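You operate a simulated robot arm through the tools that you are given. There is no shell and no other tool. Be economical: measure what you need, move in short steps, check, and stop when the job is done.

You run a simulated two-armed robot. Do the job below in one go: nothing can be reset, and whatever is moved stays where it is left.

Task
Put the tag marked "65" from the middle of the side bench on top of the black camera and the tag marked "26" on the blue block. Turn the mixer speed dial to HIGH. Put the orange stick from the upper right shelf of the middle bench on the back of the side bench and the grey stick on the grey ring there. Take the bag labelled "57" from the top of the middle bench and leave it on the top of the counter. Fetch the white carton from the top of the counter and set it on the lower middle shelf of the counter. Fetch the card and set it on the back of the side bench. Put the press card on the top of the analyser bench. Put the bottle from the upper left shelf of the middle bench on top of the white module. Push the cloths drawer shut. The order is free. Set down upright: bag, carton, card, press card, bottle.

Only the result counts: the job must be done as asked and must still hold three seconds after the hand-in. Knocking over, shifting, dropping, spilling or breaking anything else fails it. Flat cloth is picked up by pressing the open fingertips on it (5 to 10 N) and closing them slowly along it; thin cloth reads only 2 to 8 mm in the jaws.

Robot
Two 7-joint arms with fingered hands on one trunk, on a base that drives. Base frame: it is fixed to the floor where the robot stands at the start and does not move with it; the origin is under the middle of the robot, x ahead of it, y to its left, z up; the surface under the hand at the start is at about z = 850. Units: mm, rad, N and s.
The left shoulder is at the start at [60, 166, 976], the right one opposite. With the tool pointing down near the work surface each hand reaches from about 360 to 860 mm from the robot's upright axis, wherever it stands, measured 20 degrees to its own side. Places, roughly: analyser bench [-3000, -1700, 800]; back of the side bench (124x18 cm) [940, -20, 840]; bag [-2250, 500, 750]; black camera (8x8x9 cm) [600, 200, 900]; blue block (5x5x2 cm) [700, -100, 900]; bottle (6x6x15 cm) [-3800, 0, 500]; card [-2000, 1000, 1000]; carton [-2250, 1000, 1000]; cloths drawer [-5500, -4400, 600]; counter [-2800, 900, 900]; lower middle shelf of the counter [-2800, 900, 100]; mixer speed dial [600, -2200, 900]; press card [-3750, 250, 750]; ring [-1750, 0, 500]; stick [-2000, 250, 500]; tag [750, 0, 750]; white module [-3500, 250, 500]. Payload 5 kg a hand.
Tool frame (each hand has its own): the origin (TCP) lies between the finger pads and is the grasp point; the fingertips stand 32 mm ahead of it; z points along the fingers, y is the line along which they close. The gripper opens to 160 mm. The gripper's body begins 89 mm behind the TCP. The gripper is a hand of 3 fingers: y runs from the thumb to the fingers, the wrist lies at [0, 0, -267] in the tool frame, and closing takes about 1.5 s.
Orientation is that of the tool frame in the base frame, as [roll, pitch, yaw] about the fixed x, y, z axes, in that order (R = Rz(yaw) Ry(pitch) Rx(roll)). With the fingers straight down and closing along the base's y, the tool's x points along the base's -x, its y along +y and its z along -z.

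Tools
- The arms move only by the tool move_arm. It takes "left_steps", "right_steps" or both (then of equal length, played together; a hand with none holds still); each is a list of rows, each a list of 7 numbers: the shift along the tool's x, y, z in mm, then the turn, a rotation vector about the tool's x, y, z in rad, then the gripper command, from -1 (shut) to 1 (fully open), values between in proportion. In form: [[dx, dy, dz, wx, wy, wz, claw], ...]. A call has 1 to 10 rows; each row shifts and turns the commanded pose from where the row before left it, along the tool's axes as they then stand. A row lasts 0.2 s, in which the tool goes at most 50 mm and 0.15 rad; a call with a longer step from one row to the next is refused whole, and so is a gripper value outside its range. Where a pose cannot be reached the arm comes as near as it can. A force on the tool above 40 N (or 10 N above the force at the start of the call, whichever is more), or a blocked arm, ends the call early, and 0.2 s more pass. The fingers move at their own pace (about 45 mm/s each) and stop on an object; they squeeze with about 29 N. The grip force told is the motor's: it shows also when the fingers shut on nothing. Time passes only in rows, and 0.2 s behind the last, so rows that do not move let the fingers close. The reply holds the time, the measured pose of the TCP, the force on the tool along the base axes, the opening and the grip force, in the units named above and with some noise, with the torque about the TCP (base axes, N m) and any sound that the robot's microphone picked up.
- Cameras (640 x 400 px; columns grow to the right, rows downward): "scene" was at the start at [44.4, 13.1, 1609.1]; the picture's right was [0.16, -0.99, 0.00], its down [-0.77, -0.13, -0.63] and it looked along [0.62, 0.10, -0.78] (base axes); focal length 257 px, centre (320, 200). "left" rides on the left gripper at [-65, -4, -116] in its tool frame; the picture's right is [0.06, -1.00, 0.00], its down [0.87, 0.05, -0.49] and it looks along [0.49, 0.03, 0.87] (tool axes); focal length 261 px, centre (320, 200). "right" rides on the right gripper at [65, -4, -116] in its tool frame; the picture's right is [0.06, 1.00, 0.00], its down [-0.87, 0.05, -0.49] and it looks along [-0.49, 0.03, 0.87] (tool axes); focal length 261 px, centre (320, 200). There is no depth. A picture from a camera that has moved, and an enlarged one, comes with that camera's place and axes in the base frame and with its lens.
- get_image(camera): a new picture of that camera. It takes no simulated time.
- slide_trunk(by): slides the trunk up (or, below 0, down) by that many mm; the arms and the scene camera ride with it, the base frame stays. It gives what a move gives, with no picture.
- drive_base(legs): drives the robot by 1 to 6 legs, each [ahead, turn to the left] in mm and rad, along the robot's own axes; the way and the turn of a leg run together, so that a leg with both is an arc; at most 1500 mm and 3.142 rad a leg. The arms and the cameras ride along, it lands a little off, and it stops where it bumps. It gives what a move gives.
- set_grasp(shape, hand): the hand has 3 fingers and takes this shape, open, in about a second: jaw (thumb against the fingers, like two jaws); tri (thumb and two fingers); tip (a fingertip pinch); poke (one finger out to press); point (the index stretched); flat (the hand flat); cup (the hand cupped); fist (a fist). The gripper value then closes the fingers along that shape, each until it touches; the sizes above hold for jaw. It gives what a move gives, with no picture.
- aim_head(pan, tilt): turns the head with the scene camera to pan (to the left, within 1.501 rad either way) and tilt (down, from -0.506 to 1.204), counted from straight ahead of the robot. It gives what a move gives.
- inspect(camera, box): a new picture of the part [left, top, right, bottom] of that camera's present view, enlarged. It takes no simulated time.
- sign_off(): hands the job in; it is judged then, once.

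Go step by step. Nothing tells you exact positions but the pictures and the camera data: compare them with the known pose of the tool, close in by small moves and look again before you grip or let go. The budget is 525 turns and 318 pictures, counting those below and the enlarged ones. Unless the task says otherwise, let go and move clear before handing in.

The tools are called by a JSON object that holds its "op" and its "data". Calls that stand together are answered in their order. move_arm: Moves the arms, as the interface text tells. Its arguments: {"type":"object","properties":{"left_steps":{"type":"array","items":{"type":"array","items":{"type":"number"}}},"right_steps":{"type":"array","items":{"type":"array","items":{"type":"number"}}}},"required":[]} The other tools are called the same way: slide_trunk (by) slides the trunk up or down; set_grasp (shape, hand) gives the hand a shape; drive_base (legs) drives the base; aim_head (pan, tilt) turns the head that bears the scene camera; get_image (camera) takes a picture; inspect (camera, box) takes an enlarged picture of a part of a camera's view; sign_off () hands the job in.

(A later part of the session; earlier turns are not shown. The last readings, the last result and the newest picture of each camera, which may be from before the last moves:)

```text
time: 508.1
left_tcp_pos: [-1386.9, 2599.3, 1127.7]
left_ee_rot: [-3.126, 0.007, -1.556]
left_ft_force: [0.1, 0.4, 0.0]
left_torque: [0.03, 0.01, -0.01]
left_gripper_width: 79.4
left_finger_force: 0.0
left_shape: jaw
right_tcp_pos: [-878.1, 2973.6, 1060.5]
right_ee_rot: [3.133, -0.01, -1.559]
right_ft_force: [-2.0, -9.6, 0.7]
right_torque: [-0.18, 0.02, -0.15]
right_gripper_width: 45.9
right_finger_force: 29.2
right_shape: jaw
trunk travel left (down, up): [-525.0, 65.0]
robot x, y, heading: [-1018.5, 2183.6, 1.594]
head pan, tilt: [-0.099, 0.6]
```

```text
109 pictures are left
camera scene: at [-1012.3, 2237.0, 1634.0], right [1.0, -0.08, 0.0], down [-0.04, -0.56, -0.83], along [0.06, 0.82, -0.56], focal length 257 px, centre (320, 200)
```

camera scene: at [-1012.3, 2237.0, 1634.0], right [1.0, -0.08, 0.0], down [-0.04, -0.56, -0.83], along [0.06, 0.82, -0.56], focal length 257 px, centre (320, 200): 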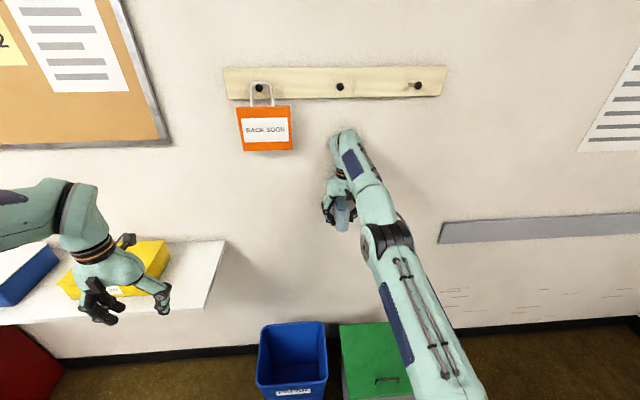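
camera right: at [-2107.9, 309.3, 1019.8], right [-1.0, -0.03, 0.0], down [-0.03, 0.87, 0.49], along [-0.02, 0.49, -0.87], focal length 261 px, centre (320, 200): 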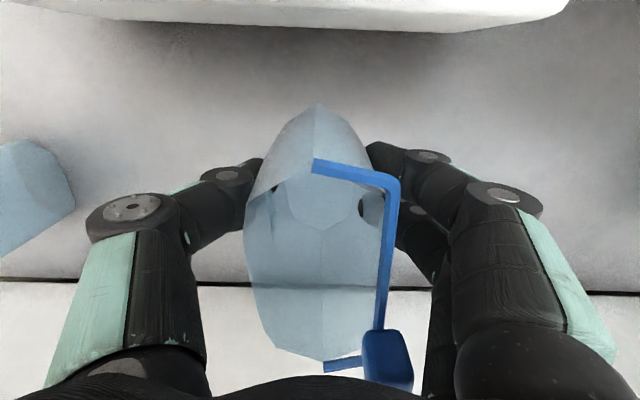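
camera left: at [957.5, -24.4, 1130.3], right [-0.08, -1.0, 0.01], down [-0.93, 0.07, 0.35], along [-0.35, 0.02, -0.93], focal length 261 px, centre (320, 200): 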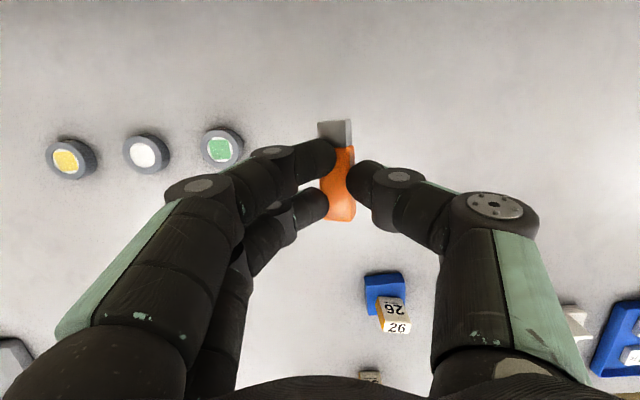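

The bag touched the far wall lightly. I back off and turn toward the counter with more room.

{"op": "drive_base", "data": {"legs": [[-420, 0], [0, 1.16], [834, 0], [0, 1.96]]}}

{"op": "get_image", "data": {"camera": "scene"}}

{"op": "get_image", "data": {"camera": "right"}}

```text
time: 517.5
left_tcp_pos: [-2294.1, 1900.6, 1127.0]
left_ee_rot: [-3.128, 0.002, -0.405]
left_ft_force: [0.3, 0.7, -0.6]
left_torque: [-0.05, 0.0, 0.0]
left_gripper_width: 79.1
left_finger_force: 0.1
left_shape: jaw
right_tcp_pos: [-2426.9, 2514.4, 1057.8]
right_ee_rot: [3.126, -0.029, -0.424]
right_ft_force: [6.0, -4.4, 1.1]
right_torque: [0.24, 0.19, -0.49]
right_gripper_width: 45.7
right_finger_force: 28.8
right_shape: jaw
trunk travel left (down, up): [-525.0, 65.0]
robot x, y, heading: [-1761.9, 2068.3, 2.746]
head pan, tilt: [-0.099, 0.6]
stopped in leg 3: the force on the tool passed its limit at 65 N (the readings are from after the stop); the commanded pose is now the measured one
```

```text
108 pictures are left
camera scene: at [-1813.0, 2098.0, 1633.9], right [0.47, 0.88, 0.0], down [0.5, -0.27, -0.83], along [-0.73, 0.39, -0.56], focal length 257 px, centre (320, 200)
```

scene: 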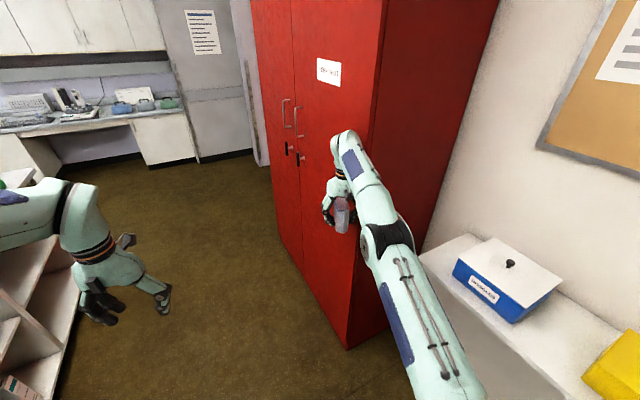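

```text
107 pictures are left
camera right: at [-2367.8, 2496.5, 1173.6], right [-0.35, -0.94, 0.02], down [-0.82, 0.32, 0.47], along [-0.44, 0.15, -0.88], focal length 261 px, centre (320, 200)
```

right: 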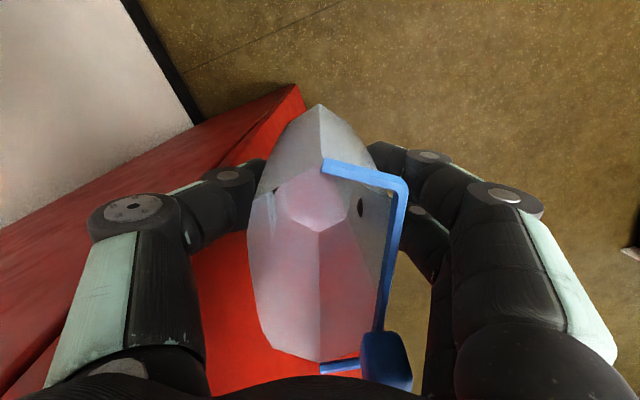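

{"op": "drive_base", "data": {"legs": [[-60, 0], [0, 1.966]]}}

{"op": "get_image", "data": {"camera": "scene"}}

```text
time: 523.4
left_tcp_pos: [-1339.9, 1625.0, 1125.1]
left_ee_rot: [-3.128, 0.001, 1.582]
left_ft_force: [-0.9, -0.7, -1.0]
left_torque: [-0.02, -0.02, 0.02]
left_gripper_width: 79.3
left_finger_force: 0.0
left_shape: jaw
right_tcp_pos: [-1848.8, 1255.3, 1057.2]
right_ee_rot: [3.129, -0.029, 1.566]
right_ft_force: [0.3, -0.8, -0.2]
right_torque: [0.03, -0.04, 0.0]
right_gripper_width: 45.8
right_finger_force: 29.1
right_shape: jaw
trunk travel left (down, up): [-525.0, 65.0]
robot x, y, heading: [-1707.5, 2040.8, -1.551]
head pan, tilt: [-0.099, 0.6]
```

```text
106 pictures are left
camera scene: at [-1714.5, 1986.3, 1633.8], right [-1.0, 0.08, 0.0], down [0.04, 0.56, -0.82], along [-0.06, -0.82, -0.57], focal length 257 px, centre (320, 200)
```

scene: 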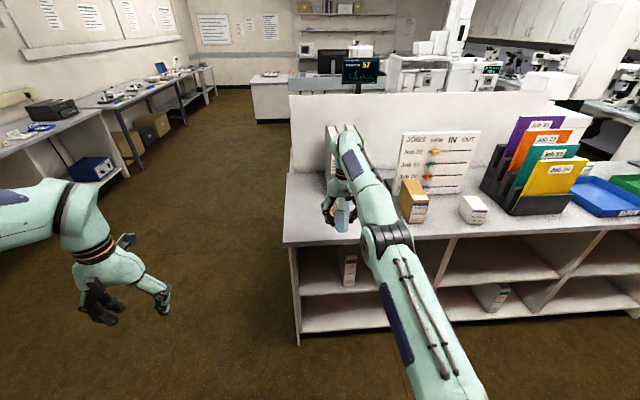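

{"op": "drive_base", "data": {"legs": [[0, -0.145], [215, 0]]}}

{"op": "get_image", "data": {"camera": "right"}}

```text
time: 525.7
left_tcp_pos: [-1427.1, 1365.3, 1124.7]
left_ee_rot: [-3.127, 0.0, 1.444]
left_ft_force: [-0.4, -1.1, 0.6]
left_torque: [0.04, 0.02, -0.06]
left_gripper_width: 79.3
left_finger_force: 0.0
left_shape: jaw
right_tcp_pos: [-1982.7, 1069.6, 1055.2]
right_ee_rot: [3.127, -0.03, 1.425]
right_ft_force: [-0.2, -1.2, -0.4]
right_torque: [0.05, -0.01, 0.0]
right_gripper_width: 45.3
right_finger_force: 29.0
right_shape: jaw
trunk travel left (down, up): [-525.0, 65.0]
robot x, y, heading: [-1731.9, 1832.9, -1.688]
head pan, tilt: [-0.099, 0.6]
```

```text
105 pictures are left
camera right: at [-1978.3, 1132.8, 1171.8], right [1.0, -0.08, 0.02], down [-0.08, -0.88, 0.47], along [-0.02, -0.47, -0.88], focal length 261 px, centre (320, 200)
```

right: 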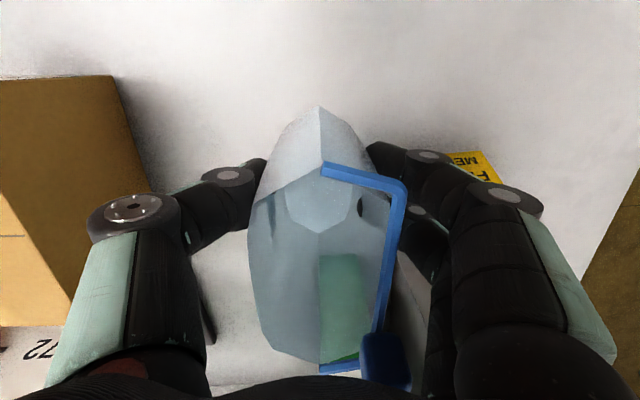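

{"op": "move_arm", "data": {"right_steps": [[0, 0, 30, 0, 0, 0, -0.8], [0, 0, 25, 0, 0, 0, -0.8], [0, 0, 10, 0, 0, 0, -0.8], [0, 0, 3, 0, 0, 0, -0.8], [0, 0, 2, 0, 0, 0, -0.8], [0, 0, 0, 0, 0, 0, -0.8]]}}

```text
time: 527.1
left_tcp_pos: [-1426.2, 1366.7, 1125.8]
left_ee_rot: [-3.128, 0.002, 1.445]
left_ft_force: [0.6, -0.7, -0.7]
left_torque: [0.01, 0.0, 0.02]
left_gripper_width: 79.5
left_finger_force: 0.0
left_shape: jaw
right_tcp_pos: [-1979.5, 1072.8, 985.2]
right_ee_rot: [3.127, -0.028, 1.426]
right_ft_force: [-0.6, 0.0, -0.8]
right_torque: [0.01, 0.01, -0.02]
right_gripper_width: 45.5
right_finger_force: 28.9
right_shape: jaw
trunk travel left (down, up): [-525.0, 65.0]
robot x, y, heading: [-1732.3, 1832.8, -1.69]
head pan, tilt: [-0.099, 0.6]
```

{"op": "move_arm", "data": {"right_steps": [[0, 0, 2, 0, 0, 0, -0.8], [0, 0, 2, 0, 0, 0, -0.8], [0, 0, 1.5, 0, 0, 0, -0.8], [0, 0, 0, 0, 0, 0, -0.8]]}}

{"op": "move_arm", "data": {"right_steps": [[0, 0, 1.5, 0, 0, 0, -0.8], [0, 0, 1.5, 0, 0, 0, -0.8], [0, 0, 0, 0, 0, 0, -0.8]]}}

```text
time: 528.1
left_tcp_pos: [-1426.5, 1367.2, 1125.8]
left_ee_rot: [-3.128, 0.003, 1.442]
left_ft_force: [-0.5, -0.4, 0.1]
left_torque: [0.01, -0.01, -0.01]
left_gripper_width: 79.5
left_finger_force: 0.0
left_shape: jaw
right_tcp_pos: [-1979.9, 1071.6, 980.7]
right_ee_rot: [3.127, -0.027, 1.426]
right_ft_force: [-0.5, -0.5, -1.0]
right_torque: [0.01, 0.01, 0.02]
right_gripper_width: 45.7
right_finger_force: 29.2
right_shape: jaw
trunk travel left (down, up): [-525.0, 65.0]
robot x, y, heading: [-1732.6, 1832.8, -1.689]
head pan, tilt: [-0.099, 0.6]
```

```text
time: 528.9
left_tcp_pos: [-1427.1, 1367.6, 1125.7]
left_ee_rot: [-3.128, 0.002, 1.446]
left_ft_force: [0.0, 0.0, 0.4]
left_torque: [0.02, -0.02, 0.02]
left_gripper_width: 79.3
left_finger_force: 0.2
left_shape: jaw
right_tcp_pos: [-1981.8, 1071.9, 978.0]
right_ee_rot: [3.127, -0.028, 1.426]
right_ft_force: [-0.5, 0.3, -1.0]
right_torque: [0.02, 0.0, -0.02]
right_gripper_width: 45.5
right_finger_force: 28.7
right_shape: jaw
trunk travel left (down, up): [-525.0, 65.0]
robot x, y, heading: [-1733.9, 1835.1, -1.687]
head pan, tilt: [-0.099, 0.6]
```

{"op": "move_arm", "data": {"right_steps": [[0, 0, 2, 0, 0, 0, -0.8], [0, 0, 2, 0, 0, 0, -0.8], [0, 0, 2, 0, 0, 0, -0.8], [0, 0, 0, 0, 0, 0, -0.8]]}}

{"op": "move_arm", "data": {"right_steps": [[0, 0, 2, 0, 0, 0, -0.8], [0, 0, 2, 0, 0, 0, -0.8], [0, 0, 0, 0, 0, 0, -0.8]]}}

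```text
time: 529.9
left_tcp_pos: [-1426.5, 1366.6, 1125.5]
left_ee_rot: [-3.128, 0.001, 1.442]
left_ft_force: [0.5, 0.2, -0.1]
left_torque: [0.0, 0.03, 0.02]
left_gripper_width: 79.4
left_finger_force: 0.0
left_shape: jaw
right_tcp_pos: [-1980.8, 1072.9, 970.8]
right_ee_rot: [3.127, -0.029, 1.425]
right_ft_force: [0.4, 0.2, 0.1]
right_torque: [0.01, -0.01, 0.03]
right_gripper_width: 45.3
right_finger_force: 29.1
right_shape: jaw
trunk travel left (down, up): [-525.0, 65.0]
robot x, y, heading: [-1732.6, 1835.9, -1.688]
head pan, tilt: [-0.099, 0.6]
```

```text
time: 530.7
left_tcp_pos: [-1426.4, 1365.9, 1126.0]
left_ee_rot: [-3.128, 0.001, 1.443]
left_ft_force: [-1.0, 0.5, 0.6]
left_torque: [0.01, -0.01, -0.02]
left_gripper_width: 79.3
left_finger_force: 0.1
left_shape: jaw
right_tcp_pos: [-1981.0, 1073.0, 966.6]
right_ee_rot: [3.126, -0.028, 1.426]
right_ft_force: [0.8, -0.4, 0.7]
right_torque: [0.02, 0.01, -0.03]
right_gripper_width: 45.6
right_finger_force: 29.3
right_shape: jaw
trunk travel left (down, up): [-525.0, 65.0]
robot x, y, heading: [-1732.0, 1829.8, -1.693]
head pan, tilt: [-0.099, 0.6]
```

{"op": "move_arm", "data": {"right_steps": [[0, 0, 2, 0, 0, 0, -0.8], [0, 0, 2, 0, 0, 0, -0.8], [0, 0, 1.5, 0, 0, 0, -0.8], [0, 0, 0, 0, 0, 0, -0.8]]}}

{"op": "move_arm", "data": {"right_steps": [[0, 0, 1.5, 0, 0, 0, -0.8], [0, 0, 1.5, 0, 0, 0, -0.8], [0, 0, 0, 0, 0, 0, -0.8]]}}

{"op": "inspect", "data": {"camera": "scene", "box": [290, 120, 480, 280]}}

```text
time: 531.7
left_tcp_pos: [-1427.0, 1366.9, 1125.7]
left_ee_rot: [-3.128, 0.003, 1.442]
left_ft_force: [0.3, -0.4, 0.3]
left_torque: [-0.02, 0.02, -0.02]
left_gripper_width: 79.3
left_finger_force: 0.1
left_shape: jaw
right_tcp_pos: [-1979.9, 1073.0, 962.1]
right_ee_rot: [3.128, -0.029, 1.425]
right_ft_force: [0.1, 0.4, -0.9]
right_torque: [0.03, 0.01, 0.0]
right_gripper_width: 45.4
right_finger_force: 28.9
right_shape: jaw
trunk travel left (down, up): [-525.0, 65.0]
robot x, y, heading: [-1732.5, 1832.6, -1.684]
head pan, tilt: [-0.099, 0.6]
```

```text
time: 532.5
left_tcp_pos: [-1426.6, 1366.0, 1126.1]
left_ee_rot: [-3.127, 0.002, 1.442]
left_ft_force: [0.5, 0.7, 0.8]
left_torque: [0.01, -0.01, 0.01]
left_gripper_width: 79.6
left_finger_force: 0.0
left_shape: jaw
right_tcp_pos: [-1979.7, 1073.3, 958.6]
right_ee_rot: [3.126, -0.027, 1.425]
right_ft_force: [0.3, 0.0, -0.4]
right_torque: [0.01, -0.01, 0.02]
right_gripper_width: 45.6
right_finger_force: 29.5
right_shape: jaw
trunk travel left (down, up): [-525.0, 65.0]
robot x, y, heading: [-1732.4, 1833.1, -1.683]
head pan, tilt: [-0.099, 0.6]
```

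```text
2.50 times, centred on (385, 200) of scene
camera zoom: at [-1747.9, 1776.7, 1633.8], right [-0.98, 0.21, 0.0], down [0.12, 0.55, -0.82], along [-0.18, -0.81, -0.57], focal length 643 px, centre (158, 200)
```

zoom: 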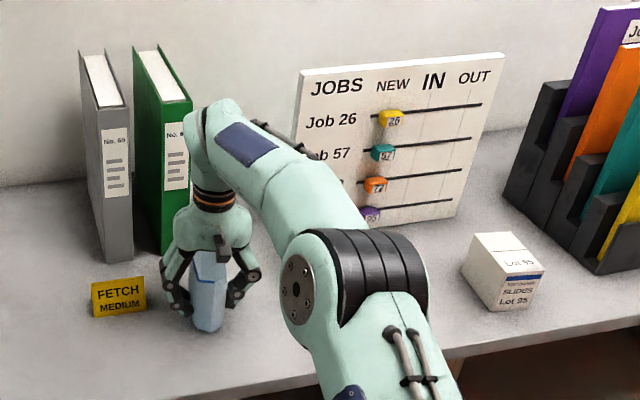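

{"op": "move_arm", "data": {"right_steps": [[0, 0, 2, 0, 0, 0, -0.8], [0, 0, 2, 0, 0, 0, -0.8], [0, 0, 1.5, 0, 0, 0, -0.8], [0, 0, 0, 0, 0, 0, -0.8]]}}

{"op": "move_arm", "data": {"right_steps": [[0, 0, 2, 0, 0, 0, -0.8], [0, 0, 2, 0, 0, 0, -0.8], [0, 0, 1.5, 0, 0, 0, -0.8], [0, 0, 0, 0, 0, 0, -0.8]]}}

```text
time: 533.5
left_tcp_pos: [-1426.6, 1367.0, 1126.5]
left_ee_rot: [-3.128, 0.002, 1.444]
left_ft_force: [-0.4, 0.2, -0.1]
left_torque: [0.02, 0.01, 0.03]
left_gripper_width: 79.3
left_finger_force: 0.0
left_shape: jaw
right_tcp_pos: [-1980.0, 1073.2, 954.2]
right_ee_rot: [3.127, -0.028, 1.426]
right_ft_force: [-0.1, 0.8, -0.3]
right_torque: [0.01, 0.0, -0.01]
right_gripper_width: 45.4
right_finger_force: 29.1
right_shape: jaw
trunk travel left (down, up): [-525.0, 65.0]
robot x, y, heading: [-1732.2, 1832.6, -1.684]
head pan, tilt: [-0.099, 0.6]
```

```text
time: 534.5
left_tcp_pos: [-1426.6, 1366.8, 1126.5]
left_ee_rot: [-3.128, 0.001, 1.444]
left_ft_force: [1.0, -0.1, 0.3]
left_torque: [0.01, 0.03, 0.04]
left_gripper_width: 79.3
left_finger_force: 0.1
left_shape: jaw
right_tcp_pos: [-1979.8, 1072.1, 950.3]
right_ee_rot: [3.128, -0.029, 1.426]
right_ft_force: [0.1, -0.3, 3.5]
right_torque: [-0.03, 0.06, -0.02]
right_gripper_width: 45.5
right_finger_force: 29.0
right_shape: jaw
trunk travel left (down, up): [-525.0, 65.0]
robot x, y, heading: [-1733.0, 1830.5, -1.684]
head pan, tilt: [-0.099, 0.6]
```

{"op": "move_arm", "data": {"right_steps": [[0, 0, 1, 0, 0, 0, -0.8], [0, 0, 0, 0, 0, 0, -0.5], [0, 0, 0, 0, 0, 0, -0.3], [0, 0, 0, 0, 0, 0, -0.1], [0, 0, 0, 0, 0, 0, 0.1], [0, 0, 0, 0, 0, 0, 0.3], [0, 0, 0, 0, 0, 0, 0.3], [0, 0, -20, 0, 0, 0, 0.3], [0, 0, -40, 0, 0, 0, 0.3], [0, 0, -40, 0, 0, 0, 0.3]]}}

{"op": "get_image", "data": {"camera": "right"}}

```text
time: 536.7
left_tcp_pos: [-1426.0, 1366.6, 1125.0]
left_ee_rot: [-3.128, 0.001, 1.444]
left_ft_force: [-0.1, -0.6, 0.3]
left_torque: [-0.03, 0.02, -0.01]
left_gripper_width: 79.4
left_finger_force: 0.0
left_shape: jaw
right_tcp_pos: [-1979.5, 1071.0, 1046.6]
right_ee_rot: [3.129, -0.029, 1.425]
right_ft_force: [0.2, 0.8, -0.7]
right_torque: [-0.03, 0.02, 0.0]
right_gripper_width: 103.4
right_finger_force: 0.0
right_shape: jaw
trunk travel left (down, up): [-525.0, 65.0]
robot x, y, heading: [-1733.1, 1831.3, -1.686]
head pan, tilt: [-0.099, 0.6]
```

```text
103 pictures are left
camera right: at [-1975.7, 1134.2, 1163.5], right [1.0, -0.08, 0.02], down [-0.08, -0.88, 0.47], along [-0.02, -0.47, -0.88], focal length 261 px, centre (320, 200)
```

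right: 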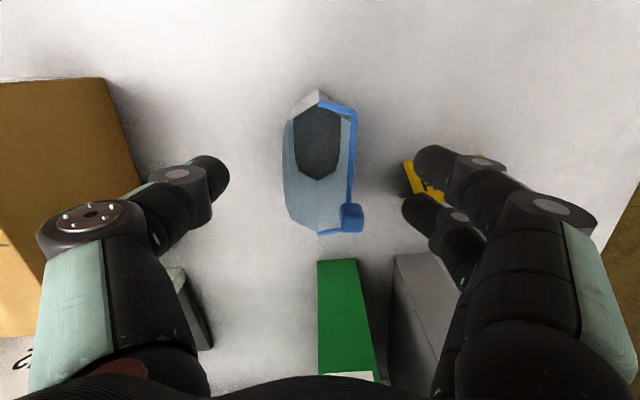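

The bag stands on the counter. Now I lift the right hand high to refold the arm, then head for the white carton.

{"op": "move_arm", "data": {"right_steps": [[0, 0, -45, 0, 0, 0, 0.2], [0, 0, -45, 0, 0, 0, 0.2], [25, 0, -40, 0, 0, 0, 0], [30, 0, -38, 0, 0, 0, 0], [30, 0, -38, 0, 0, 0, 0], [30, 0, -38, 0, 0, 0, 0], [30, 0, -38, 0, 0, 0, 0], [35, 0, -30, 0, 0, 0, 0], [40, 0, -20, 0, 0, 0, 0], [40, 0, 0, 0, 0, 0, 0]]}}

{"op": "move_arm", "data": {"right_steps": [[40, -10, 0, 0, 0, 0, 0], [40, -10, 0, 0, 0, 0, 0], [20, -10, 40, 0, 0, 0, 0], [0, -10, 45, 0, 0, 0, 0], [0, -10, 45, 0, 0, 0, 0], [0, 0, 45, 0, 0, 0, 0]]}}

```text
time: 538.9
left_tcp_pos: [-1427.0, 1367.0, 1125.0]
left_ee_rot: [-3.131, 0.0, 1.442]
left_ft_force: [-0.2, -0.4, -0.3]
left_torque: [0.0, -0.03, 0.01]
left_gripper_width: 79.3
left_finger_force: 0.0
left_shape: jaw
right_tcp_pos: [-1931.1, 1337.5, 1348.3]
right_ee_rot: [3.127, -0.028, 1.426]
right_ft_force: [-0.1, 0.4, 1.1]
right_torque: [-0.02, -0.03, 0.01]
right_gripper_width: 80.4
right_finger_force: 0.0
right_shape: jaw
right hand out of reach, approached as far as the arm can: row 1, 2
trunk travel left (down, up): [-525.0, 65.0]
robot x, y, heading: [-1732.9, 1834.8, -1.689]
head pan, tilt: [-0.099, 0.6]
```

```text
time: 540.3
left_tcp_pos: [-1426.8, 1365.9, 1124.8]
left_ee_rot: [-3.128, 0.002, 1.443]
left_ft_force: [-0.1, -0.5, -0.3]
left_torque: [0.02, 0.0, 0.02]
left_gripper_width: 79.4
left_finger_force: 0.2
left_shape: jaw
right_tcp_pos: [-1961.5, 1445.8, 1173.9]
right_ee_rot: [3.126, -0.027, 1.426]
right_ft_force: [0.2, -0.2, 0.1]
right_torque: [-0.01, 0.02, -0.02]
right_gripper_width: 80.5
right_finger_force: 0.2
right_shape: jaw
trunk travel left (down, up): [-525.0, 65.0]
robot x, y, heading: [-1729.2, 1833.9, -1.694]
head pan, tilt: [-0.099, 0.6]
```

{"op": "drive_base", "data": {"legs": [[0, -1.45], [530, 0], [0, 1.571]]}}

{"op": "aim_head", "data": {"pan": 0, "tilt": 0.85}}

{"op": "get_image", "data": {"camera": "scene"}}

```text
time: 551.0
left_tcp_pos: [-1894.2, 1405.7, 1126.0]
left_ee_rot: [-3.127, 0.002, 1.602]
left_ft_force: [0.1, 0.7, -0.2]
left_torque: [-0.02, -0.02, -0.01]
left_gripper_width: 79.3
left_finger_force: 0.1
left_shape: jaw
right_tcp_pos: [-2435.4, 1399.4, 1173.8]
right_ee_rot: [3.127, -0.027, 1.584]
right_ft_force: [0.5, -0.2, -0.4]
right_torque: [0.0, 0.02, -0.01]
right_gripper_width: 80.7
right_finger_force: 0.0
right_shape: jaw
trunk travel left (down, up): [-525.0, 65.0]
robot x, y, heading: [-2271.8, 1817.7, -1.526]
head pan, tilt: [-0.099, 0.6]
```

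```text
time: 551.8
left_tcp_pos: [-1893.7, 1405.1, 1125.6]
left_ee_rot: [-3.128, 0.003, 1.603]
left_ft_force: [0.1, -0.5, 0.2]
left_torque: [-0.02, 0.01, -0.01]
left_gripper_width: 79.6
left_finger_force: 0.0
left_shape: jaw
right_tcp_pos: [-2437.5, 1398.7, 1174.2]
right_ee_rot: [3.129, -0.027, 1.586]
right_ft_force: [-0.5, 0.3, -0.4]
right_torque: [0.0, 0.01, -0.01]
right_gripper_width: 80.6
right_finger_force: 0.1
right_shape: jaw
trunk travel left (down, up): [-525.0, 65.0]
robot x, y, heading: [-2267.6, 1820.6, -1.53]
head pan, tilt: [0.0, 0.85]
```

```text
102 pictures are left
camera scene: at [-2268.0, 1770.0, 1613.0], right [-1.0, -0.04, 0.0], down [-0.03, 0.75, -0.66], along [0.03, -0.66, -0.75], focal length 257 px, centre (320, 200)
```

scene: 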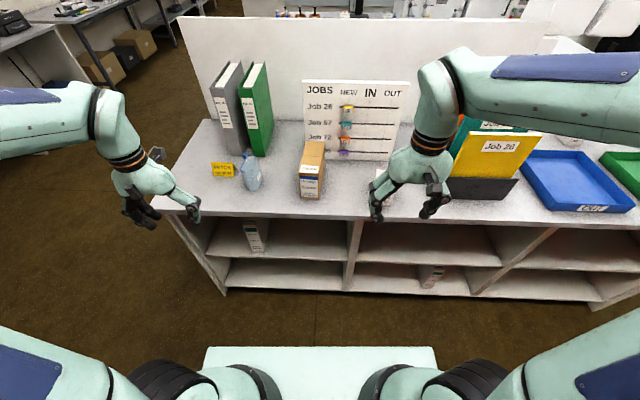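

{"op": "move_arm", "data": {"right_steps": [[-45, 0, 0, 0, 0, 0, 0.2], [-45, 0, 0, 0, 0, 0, 0.2], [-45, 0, 0, 0, 0, 0, 0.2], [-45, 0, 10, 0, 0, 0, 0.2], [0, 0, 0, 0, -0.13, 0, 0.2], [0, 0, 0, 0, -0.13, 0, 0.2], [0, 0, 0, 0, -0.13, 0, 0.2], [0, 0, 0, 0, -0.13, 0, 0.2]]}}

{"op": "get_image", "data": {"camera": "right"}}

```text
time: 553.6
left_tcp_pos: [-1894.4, 1406.6, 1127.5]
left_ee_rot: [-3.127, 0.002, 1.603]
left_ft_force: [-0.5, -0.2, -0.2]
left_torque: [-0.01, -0.01, -0.04]
left_gripper_width: 79.6
left_finger_force: 0.0
left_shape: jaw
right_tcp_pos: [-2433.9, 1219.2, 1158.9]
right_ee_rot: [3.124, 0.493, 1.576]
right_ft_force: [0.0, 0.0, -0.1]
right_torque: [0.03, 0.04, 0.0]
right_gripper_width: 95.5
right_finger_force: 0.0
right_shape: jaw
trunk travel left (down, up): [-525.0, 65.0]
robot x, y, heading: [-2270.0, 1818.2, -1.523]
head pan, tilt: [0.0, 0.85]
```

```text
101 pictures are left
camera right: at [-2439.9, 1333.1, 1229.8], right [1.0, 0.07, -0.01], down [0.05, -0.53, 0.85], along [0.05, -0.84, -0.53], focal length 261 px, centre (320, 200)
```

right: 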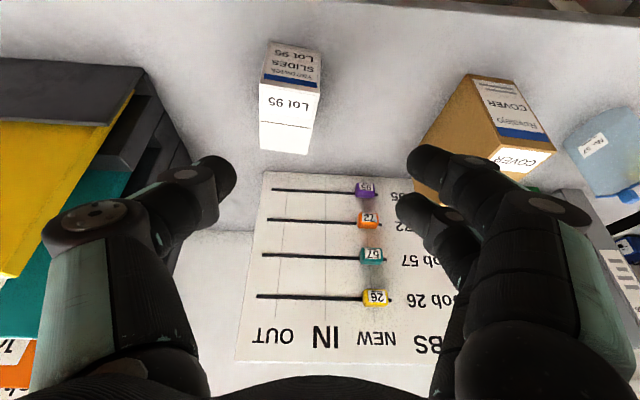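

{"op": "move_arm", "data": {"right_steps": [[0.3, -8.4, 36, 0, 0, 0, 0.2], [0.3, -8.4, 36, 0, 0, 0, 0.2], [0.3, -8.4, 36, 0, 0, 0, 0.2], [0.3, -8.4, 36, 0, 0, 0, 0.2], [0.3, -8.4, 36, 0, 0, 0, 0.2], [0, 0, 0, 0, 0, 0, 0.2]]}}

{"op": "get_image", "data": {"camera": "right"}}

```text
time: 555.0
left_tcp_pos: [-1894.2, 1406.4, 1125.7]
left_ee_rot: [-3.126, 0.002, 1.604]
left_ft_force: [0.3, 0.0, 0.4]
left_torque: [0.0, -0.03, 0.03]
left_gripper_width: 79.5
left_finger_force: 0.1
left_shape: jaw
right_tcp_pos: [-2472.0, 1136.1, 1000.4]
right_ee_rot: [3.126, 0.492, 1.576]
right_ft_force: [0.4, -0.3, -0.3]
right_torque: [-0.01, 0.0, -0.01]
right_gripper_width: 95.6
right_finger_force: 0.1
right_shape: jaw
trunk travel left (down, up): [-525.0, 65.0]
robot x, y, heading: [-2269.9, 1819.0, -1.528]
head pan, tilt: [0.0, 0.85]
```

```text
100 pictures are left
camera right: at [-2478.6, 1248.2, 1069.9], right [1.0, 0.07, -0.01], down [0.05, -0.53, 0.84], along [0.05, -0.84, -0.53], focal length 261 px, centre (320, 200)
```

right: 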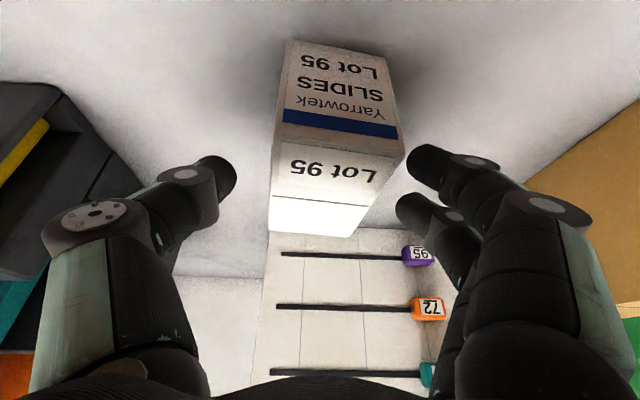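

{"op": "move_arm", "data": {"right_steps": [[0, 8, 0, 0, 0, 0, 0.4], [0, 0, 15, 0, 0, 0, 0.4], [0, 0, 20, 0, 0, 0, 0.4], [0, 0, 20, 0, 0, 0, 0.4], [0, 0, 7, 0, 0, 0, 0.4], [0, 0, 0, 0, 0, 0, 0.4]]}}

{"op": "get_image", "data": {"camera": "right"}}

```text
time: 556.4
left_tcp_pos: [-1894.8, 1405.4, 1126.8]
left_ee_rot: [-3.127, 0.003, 1.601]
left_ft_force: [0.8, -1.0, -0.3]
left_torque: [-0.02, -0.02, 0.02]
left_gripper_width: 79.2
left_finger_force: 0.0
left_shape: jaw
right_tcp_pos: [-2462.0, 1104.8, 945.2]
right_ee_rot: [3.125, 0.491, 1.578]
right_ft_force: [0.7, -0.8, 0.2]
right_torque: [0.03, 0.01, 0.0]
right_gripper_width: 111.5
right_finger_force: 0.1
right_shape: jaw
trunk travel left (down, up): [-525.0, 65.0]
robot x, y, heading: [-2270.6, 1817.4, -1.531]
head pan, tilt: [0.0, 0.85]
```

```text
99 pictures are left
camera right: at [-2468.5, 1219.0, 1015.2], right [1.0, 0.07, -0.01], down [0.05, -0.53, 0.84], along [0.05, -0.84, -0.54], focal length 261 px, centre (320, 200)
```

right: 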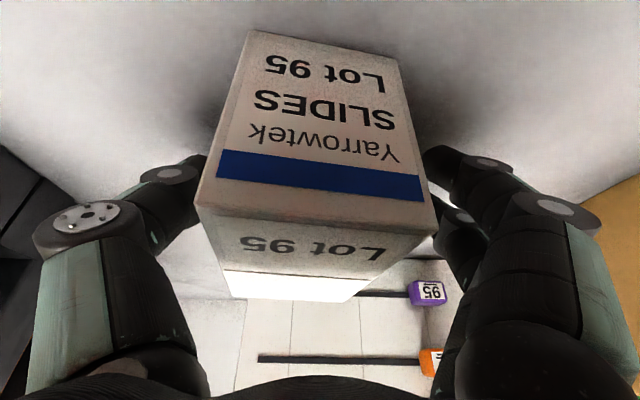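

{"op": "move_arm", "data": {"right_steps": [[0, 0, 0, 0, 0, 0, 0.1], [0, 0, 0, 0, 0, 0, -0.2], [0, 0, 0, 0, 0, 0, -0.5], [0, 0, 0, 0, 0, 0, -0.5], [0, 0, 0, 0, 0, 0, -0.5], [0, 0, 0, 0, 0, 0, -0.5], [-7, 0, -13, 0, 0, 0, -0.5], [-14, 0, -26, 0, 0, 0, -0.5], [-14, 0, -26, 0, 0, 0, -0.5]]}}

{"op": "get_image", "data": {"camera": "right"}}

```text
time: 558.4
left_tcp_pos: [-1894.7, 1405.9, 1125.8]
left_ee_rot: [-3.128, 0.001, 1.603]
left_ft_force: [0.5, 0.9, 0.4]
left_torque: [-0.04, 0.03, 0.01]
left_gripper_width: 79.5
left_finger_force: 0.1
left_shape: jaw
right_tcp_pos: [-2465.6, 1106.8, 1017.9]
right_ee_rot: [3.126, 0.49, 1.577]
right_ft_force: [0.5, 0.9, -3.1]
right_torque: [0.0, 0.01, 0.0]
right_gripper_width: 58.9
right_finger_force: 28.8
right_shape: jaw
trunk travel left (down, up): [-525.0, 65.0]
robot x, y, heading: [-2272.2, 1821.0, -1.526]
head pan, tilt: [0.0, 0.85]
```

```text
98 pictures are left
camera right: at [-2470.8, 1220.3, 1088.8], right [1.0, 0.07, -0.02], down [0.05, -0.53, 0.84], along [0.05, -0.84, -0.54], focal length 261 px, centre (320, 200)
```

right: 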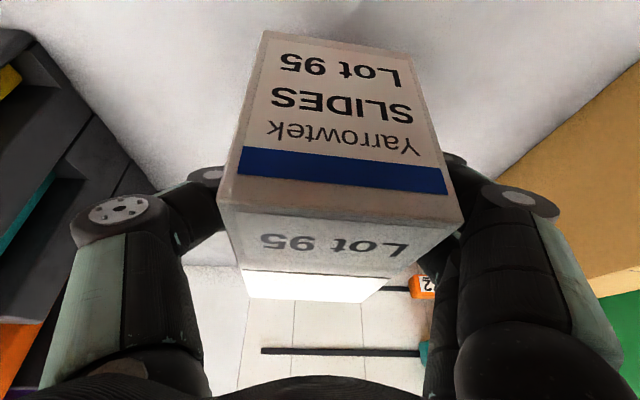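

{"op": "move_arm", "data": {"right_steps": [[-18, 0, -34, 0, 0, 0, -0.5], [0, 0, 0, 0, 0, 0, -0.5]]}}

{"op": "drive_base", "data": {"legs": [[-265, 0], [0, -1.615], [155, 0], [0, 1.571]]}}

{"op": "slide_trunk", "data": {"by": -400}}

{"op": "slide_trunk", "data": {"by": -125}}

{"op": "get_image", "data": {"camera": "scene"}}

```text
time: 559.0
left_tcp_pos: [-1894.6, 1405.4, 1125.8]
left_ee_rot: [-3.13, 0.0, 1.604]
left_ft_force: [-0.2, -0.7, 0.6]
left_torque: [0.0, 0.0, 0.03]
left_gripper_width: 79.3
left_finger_force: 0.0
left_shape: jaw
right_tcp_pos: [-2464.6, 1106.4, 1056.4]
right_ee_rot: [3.126, 0.491, 1.577]
right_ft_force: [-0.5, -0.7, -3.2]
right_torque: [0.0, -0.03, 0.01]
right_gripper_width: 58.5
right_finger_force: 29.0
right_shape: jaw
trunk travel left (down, up): [-525.0, 65.0]
robot x, y, heading: [-2270.7, 1816.9, -1.531]
head pan, tilt: [0.0, 0.85]
```

```text
time: 570.0
left_tcp_pos: [-2098.1, 1649.2, 1126.3]
left_ee_rot: [-3.128, 0.001, 1.51]
left_ft_force: [1.1, 0.8, 0.1]
left_torque: [0.01, 0.0, -0.01]
left_gripper_width: 79.0
left_finger_force: 0.1
left_shape: jaw
right_tcp_pos: [-2694.7, 1405.8, 1057.1]
right_ee_rot: [3.126, 0.493, 1.484]
right_ft_force: [0.0, 0.3, -3.2]
right_torque: [-0.03, 0.01, 0.03]
right_gripper_width: 58.5
right_finger_force: 29.5
right_shape: jaw
trunk travel left (down, up): [-525.0, 65.0]
robot x, y, heading: [-2435.1, 2096.2, -1.621]
head pan, tilt: [0.0, 0.85]
```

```text
time: 573.8
left_tcp_pos: [-2100.3, 1650.7, 725.8]
left_ee_rot: [-3.13, 0.003, 1.51]
left_ft_force: [0.3, 0.0, 0.0]
left_torque: [0.04, 0.0, 0.02]
left_gripper_width: 79.5
left_finger_force: 0.1
left_shape: jaw
right_tcp_pos: [-2695.8, 1405.0, 657.4]
right_ee_rot: [3.126, 0.492, 1.484]
right_ft_force: [0.6, -0.3, -2.9]
right_torque: [0.0, 0.01, -0.01]
right_gripper_width: 58.4
right_finger_force: 29.4
right_shape: jaw
trunk travel left (down, up): [-125.0, 465.0]
robot x, y, heading: [-2435.6, 2094.3, -1.619]
head pan, tilt: [0.0, 0.85]
```

```text
time: 575.3
left_tcp_pos: [-2098.5, 1649.5, 601.1]
left_ee_rot: [-3.13, 0.001, 1.508]
left_ft_force: [0.6, -0.3, -0.6]
left_torque: [-0.01, 0.01, -0.02]
left_gripper_width: 79.3
left_finger_force: 0.0
left_shape: jaw
right_tcp_pos: [-2695.8, 1405.6, 532.6]
right_ee_rot: [3.126, 0.492, 1.486]
right_ft_force: [-0.5, 0.9, -2.1]
right_torque: [0.0, -0.01, 0.01]
right_gripper_width: 58.2
right_finger_force: 29.2
right_shape: jaw
trunk travel left (down, up): [0.0, 590.0]
robot x, y, heading: [-2436.7, 2092.3, -1.62]
head pan, tilt: [0.0, 0.85]
```

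```text
97 pictures are left
camera scene: at [-2438.1, 2046.7, 1088.0], right [-1.0, 0.05, 0.0], down [0.04, 0.75, -0.66], along [-0.03, -0.66, -0.75], focal length 257 px, centre (320, 200)
```

scene: 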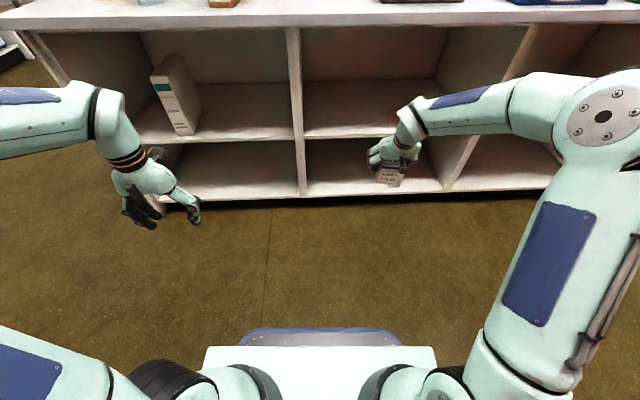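

{"op": "inspect", "data": {"camera": "scene", "box": [290, 60, 480, 210]}}

```text
2.67 times, centred on (385, 135) of scene
camera zoom: at [-2438.1, 2046.7, 1088.0], right [-1.0, 0.05, 0.0], down [0.04, 0.75, -0.66], along [-0.03, -0.66, -0.75], focal length 686 px, centre (147, 373)
```

zoom: 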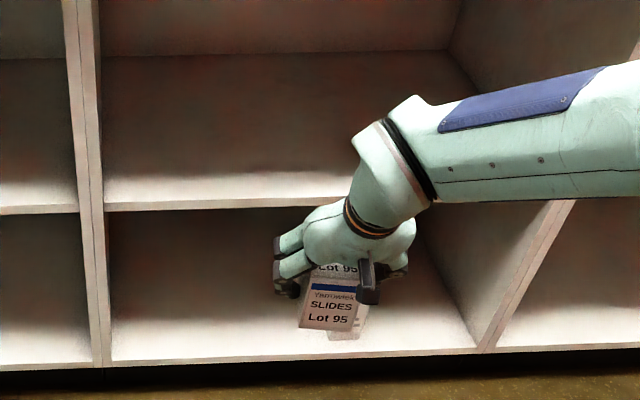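

{"op": "move_arm", "data": {"right_steps": [[18.6, 12, 32.7, 0, 0, 0, -0.5], [18.6, 12, 32.7, 0, 0, 0, -0.5], [18.6, 12, 32.7, 0, 0, 0, -0.5], [18.6, 12, 32.7, 0, 0, 0, -0.5], [18.6, 12, 32.7, 0, 0, 0, -0.5], [18.6, 12, 32.7, 0, 0, 0, -0.5], [18.6, 12, 32.7, 0, 0, 0, -0.5], [18.6, 12, 32.7, 0, 0, 0, -0.5], [0, 0, 0, 0, 0, 0, -0.5]]}}

{"op": "get_image", "data": {"camera": "right"}}

{"op": "get_image", "data": {"camera": "scene"}}

```text
time: 577.3
left_tcp_pos: [-2098.6, 1651.1, 600.7]
left_ee_rot: [-3.127, 0.002, 1.51]
left_ft_force: [0.1, 0.1, -0.5]
left_torque: [0.01, -0.03, 0.05]
left_gripper_width: 79.6
left_finger_force: 0.1
left_shape: jaw
right_tcp_pos: [-2595.4, 1408.1, 233.7]
right_ee_rot: [3.128, 0.494, 1.486]
right_ft_force: [-0.1, -0.7, -2.7]
right_torque: [-0.01, 0.01, -0.02]
right_gripper_width: 58.4
right_finger_force: 28.7
right_shape: jaw
trunk travel left (down, up): [0.0, 590.0]
robot x, y, heading: [-2434.1, 2095.8, -1.621]
head pan, tilt: [0.0, 0.85]
```

```text
95 pictures are left
camera right: at [-2591.2, 1520.6, 303.6], right [1.0, -0.02, -0.01], down [0.0, -0.54, 0.84], along [-0.03, -0.84, -0.54], focal length 261 px, centre (320, 200)
```

right: 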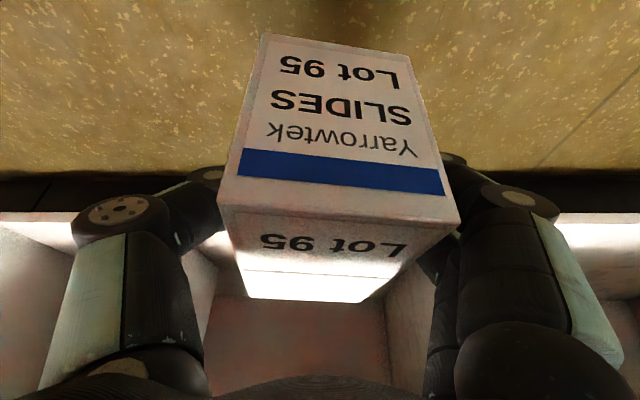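

```text
94 pictures are left
camera scene: at [-2438.0, 2046.6, 1087.9], right [-1.0, 0.05, 0.0], down [0.04, 0.75, -0.66], along [-0.03, -0.66, -0.75], focal length 257 px, centre (320, 200)
```

scene: 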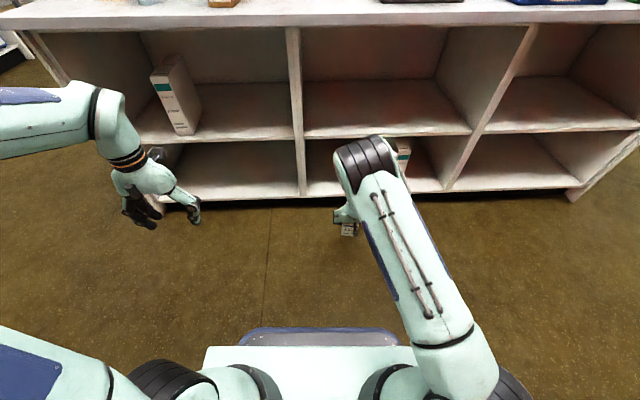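

{"op": "move_arm", "data": {"right_steps": [[-8, 0, -15, 0, 0, 0, -0.5], [0, 0, 0, 0, 0, 0, -0.5]]}}

{"op": "drive_base", "data": {"legs": [[180, 0.02]]}}

{"op": "get_image", "data": {"camera": "scene"}}

{"op": "get_image", "data": {"camera": "right"}}

```text
time: 577.9
left_tcp_pos: [-2098.7, 1648.6, 599.8]
left_ee_rot: [-3.126, 0.002, 1.511]
left_ft_force: [-0.3, -0.2, 0.7]
left_torque: [0.02, 0.02, -0.02]
left_gripper_width: 79.4
left_finger_force: 0.0
left_shape: jaw
right_tcp_pos: [-2594.3, 1406.6, 250.0]
right_ee_rot: [3.125, 0.492, 1.485]
right_ft_force: [0.4, -0.1, -2.2]
right_torque: [-0.02, 0.02, -0.03]
right_gripper_width: 58.9
right_finger_force: 29.0
right_shape: jaw
trunk travel left (down, up): [0.0, 590.0]
robot x, y, heading: [-2437.8, 2097.8, -1.618]
head pan, tilt: [0.0, 0.85]
```

```text
time: 579.4
left_tcp_pos: [-2098.5, 1474.7, 600.8]
left_ee_rot: [-3.127, 0.002, 1.525]
left_ft_force: [0.4, 0.1, -0.1]
left_torque: [0.03, 0.01, -0.01]
left_gripper_width: 79.3
left_finger_force: 0.1
left_shape: jaw
right_tcp_pos: [-2589.7, 1223.9, 251.5]
right_ee_rot: [3.126, 0.493, 1.502]
right_ft_force: [0.7, 0.0, -3.1]
right_torque: [-0.04, 0.0, 0.03]
right_gripper_width: 58.4
right_finger_force: 29.5
right_shape: jaw
trunk travel left (down, up): [0.0, 590.0]
robot x, y, heading: [-2441.7, 1914.5, -1.603]
head pan, tilt: [0.0, 0.85]
```

```text
93 pictures are left
camera scene: at [-2444.6, 1867.1, 1087.9], right [-1.0, 0.03, 0.0], down [0.02, 0.75, -0.66], along [-0.02, -0.66, -0.75], focal length 257 px, centre (320, 200)
```

scene: 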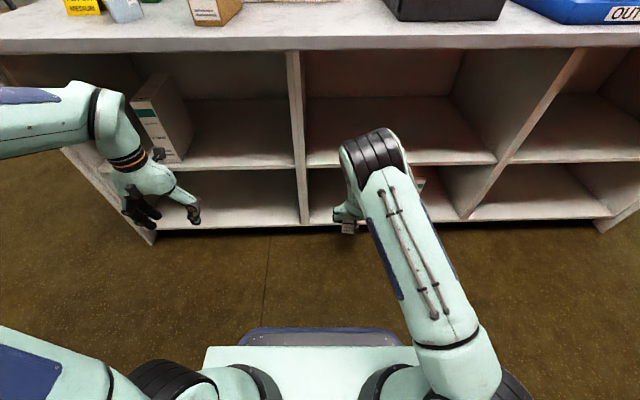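

```text
92 pictures are left
camera right: at [-2588.3, 1338.2, 320.3], right [1.0, -0.01, -0.01], down [0.01, -0.54, 0.84], along [-0.01, -0.84, -0.54], focal length 261 px, centre (320, 200)
```

right: 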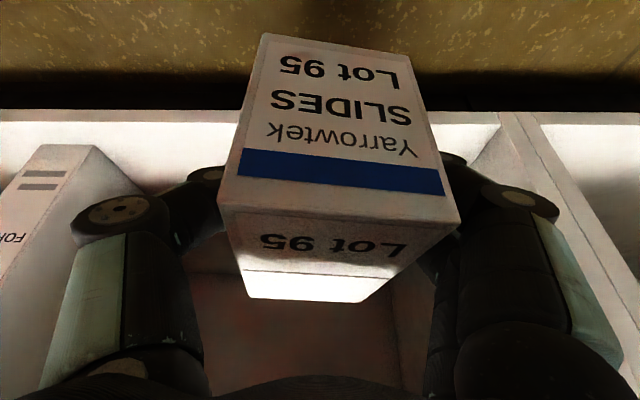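

{"op": "drive_base", "data": {"legs": [[98, 0.01]]}}

{"op": "move_arm", "data": {"right_steps": [[7, 0, 13, 0, 0, 0, -0.5], [4.7, 0, 8.8, 0, 0, 0, -0.5], [1, 0, 1.8, 0, 0, 0, -0.5], [0, 0, 0, 0, 0, 0, -0.5]]}}

{"op": "get_image", "data": {"camera": "right"}}

```text
time: 580.5
left_tcp_pos: [-2098.0, 1382.2, 600.7]
left_ee_rot: [-3.128, 0.001, 1.536]
left_ft_force: [-1.1, 0.0, 0.2]
left_torque: [-0.02, -0.01, -0.03]
left_gripper_width: 79.4
left_finger_force: 0.1
left_shape: jaw
right_tcp_pos: [-2587.4, 1127.5, 249.7]
right_ee_rot: [3.127, 0.493, 1.508]
right_ft_force: [-0.3, 0.1, -2.7]
right_torque: [0.02, -0.01, -0.03]
right_gripper_width: 58.3
right_finger_force: 29.1
right_shape: jaw
trunk travel left (down, up): [0.0, 590.0]
robot x, y, heading: [-2446.1, 1817.4, -1.593]
head pan, tilt: [0.0, 0.85]
```

```text
time: 581.5
left_tcp_pos: [-2098.4, 1380.9, 600.8]
left_ee_rot: [-3.129, 0.003, 1.534]
left_ft_force: [-0.3, -0.6, 0.0]
left_torque: [0.02, 0.0, 0.0]
left_gripper_width: 79.2
left_finger_force: 0.0
left_shape: jaw
right_tcp_pos: [-2585.6, 1126.8, 223.5]
right_ee_rot: [3.125, 0.493, 1.511]
right_ft_force: [0.4, -0.7, -1.9]
right_torque: [-0.01, 0.02, 0.02]
right_gripper_width: 58.7
right_finger_force: 28.9
right_shape: jaw
trunk travel left (down, up): [0.0, 590.0]
robot x, y, heading: [-2441.6, 1816.8, -1.597]
head pan, tilt: [0.0, 0.85]
```

```text
91 pictures are left
camera right: at [-2585.5, 1240.1, 293.9], right [1.0, 0.0, -0.01], down [0.01, -0.54, 0.84], along [-0.01, -0.84, -0.54], focal length 261 px, centre (320, 200)
```

right: 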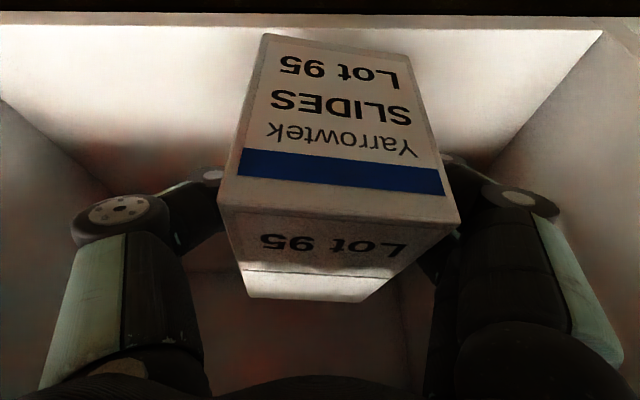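

{"op": "move_arm", "data": {"right_steps": [[1, 0, 1.8, 0, 0, 0, -0.5], [1, 0, 1.8, 0, 0, 0, -0.5], [0, 0, 0, 0, 0, 0, -0.5]]}}

{"op": "move_arm", "data": {"right_steps": [[1, 0, 1.8, 0, 0, 0, -0.5], [1, 0, 1.8, 0, 0, 0, -0.5], [0, 0, 0, 0, 0, 0, -0.5]]}}

{"op": "move_arm", "data": {"right_steps": [[1, 0, 1.8, 0, 0, 0, -0.5], [1, 0, 1.8, 0, 0, 0, -0.5], [0, 0, 0, 0, 0, 0, -0.5]]}}

```text
time: 582.4
left_tcp_pos: [-2097.7, 1382.2, 600.3]
left_ee_rot: [-3.13, 0.002, 1.537]
left_ft_force: [-0.8, -0.1, 0.4]
left_torque: [0.0, 0.03, 0.03]
left_gripper_width: 79.4
left_finger_force: 0.0
left_shape: jaw
right_tcp_pos: [-2586.0, 1126.5, 218.7]
right_ee_rot: [3.127, 0.491, 1.511]
right_ft_force: [0.2, 0.0, -2.9]
right_torque: [-0.01, -0.01, 0.01]
right_gripper_width: 58.3
right_finger_force: 29.0
right_shape: jaw
trunk travel left (down, up): [0.0, 590.0]
robot x, y, heading: [-2447.5, 1819.9, -1.595]
head pan, tilt: [0.0, 0.85]
```

```text
time: 583.1
left_tcp_pos: [-2097.5, 1383.1, 600.0]
left_ee_rot: [-3.127, 0.002, 1.535]
left_ft_force: [-0.5, -0.1, 0.7]
left_torque: [0.02, 0.0, 0.02]
left_gripper_width: 79.5
left_finger_force: 0.1
left_shape: jaw
right_tcp_pos: [-2587.3, 1127.9, 214.3]
right_ee_rot: [3.125, 0.492, 1.51]
right_ft_force: [-0.9, -0.3, -2.9]
right_torque: [-0.02, -0.05, -0.03]
right_gripper_width: 58.6
right_finger_force: 28.8
right_shape: jaw
trunk travel left (down, up): [0.0, 590.0]
robot x, y, heading: [-2444.7, 1819.4, -1.598]
head pan, tilt: [0.0, 0.85]
```

```text
time: 584.0
left_tcp_pos: [-2097.5, 1382.0, 600.6]
left_ee_rot: [-3.131, 0.001, 1.537]
left_ft_force: [-0.3, 1.2, 0.2]
left_torque: [0.01, 0.0, 0.0]
left_gripper_width: 79.2
left_finger_force: 0.0
left_shape: jaw
right_tcp_pos: [-2588.4, 1127.8, 210.3]
right_ee_rot: [3.126, 0.492, 1.511]
right_ft_force: [0.3, -0.6, -2.8]
right_torque: [-0.02, -0.01, -0.02]
right_gripper_width: 58.4
right_finger_force: 29.4
right_shape: jaw
trunk travel left (down, up): [0.0, 590.0]
robot x, y, heading: [-2445.0, 1818.2, -1.595]
head pan, tilt: [0.0, 0.85]
```

{"op": "move_arm", "data": {"right_steps": [[1, 0, 1.8, 0, 0, 0, -0.5], [1, 0, 1.8, 0, 0, 0, -0.5], [1, 0, 1.8, 0, 0, 0, -0.5], [1, 0, 1.8, 0, 0, 0, -0.5], [0, 0, 0, 0, 0, 0, -0.5]]}}

{"op": "move_arm", "data": {"right_steps": [[1, 0, 1.8, 0, 0, 0, -0.5], [1, 0, 1.8, 0, 0, 0, -0.5], [1, 0, 1.8, 0, 0, 0, -0.5], [0, 0, 0, 0, 0, 0, -0.5]]}}

{"op": "get_image", "data": {"camera": "right"}}

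```text
time: 585.1
left_tcp_pos: [-2098.0, 1382.9, 601.0]
left_ee_rot: [-3.127, 0.002, 1.535]
left_ft_force: [0.2, -0.2, 0.1]
left_torque: [0.0, -0.01, -0.02]
left_gripper_width: 79.5
left_finger_force: 0.0
left_shape: jaw
right_tcp_pos: [-2586.6, 1128.3, 203.4]
right_ee_rot: [3.126, 0.491, 1.511]
right_ft_force: [0.1, -0.7, -3.1]
right_torque: [-0.02, -0.03, 0.0]
right_gripper_width: 58.4
right_finger_force: 29.6
right_shape: jaw
trunk travel left (down, up): [0.0, 590.0]
robot x, y, heading: [-2445.2, 1818.3, -1.593]
head pan, tilt: [0.0, 0.85]
```

```text
time: 586.1
left_tcp_pos: [-2098.5, 1382.6, 602.4]
left_ee_rot: [-3.127, 0.002, 1.536]
left_ft_force: [-1.3, -0.2, -1.4]
left_torque: [0.03, 0.03, 0.05]
left_gripper_width: 79.4
left_finger_force: 0.1
left_shape: jaw
right_tcp_pos: [-2587.2, 1126.4, 196.2]
right_ee_rot: [3.124, 0.491, 1.509]
right_ft_force: [-0.1, -0.1, -2.3]
right_torque: [0.0, 0.0, -0.01]
right_gripper_width: 58.6
right_finger_force: 29.2
right_shape: jaw
trunk travel left (down, up): [0.0, 590.0]
robot x, y, heading: [-2445.1, 1817.4, -1.594]
head pan, tilt: [0.0, 0.85]
```

```text
90 pictures are left
camera right: at [-2585.5, 1241.1, 266.4], right [1.0, 0.0, -0.01], down [0.01, -0.54, 0.84], along [-0.01, -0.84, -0.54], focal length 261 px, centre (320, 200)
```

right: 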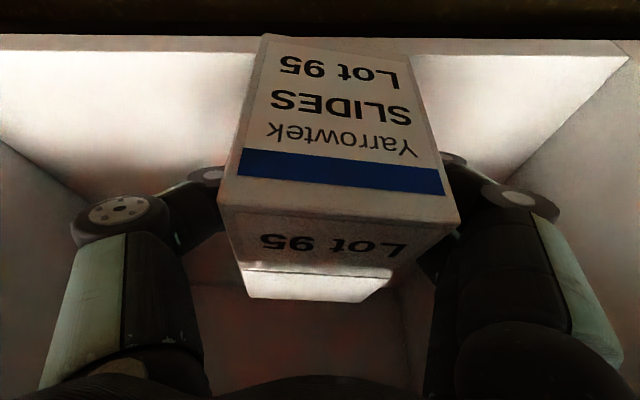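

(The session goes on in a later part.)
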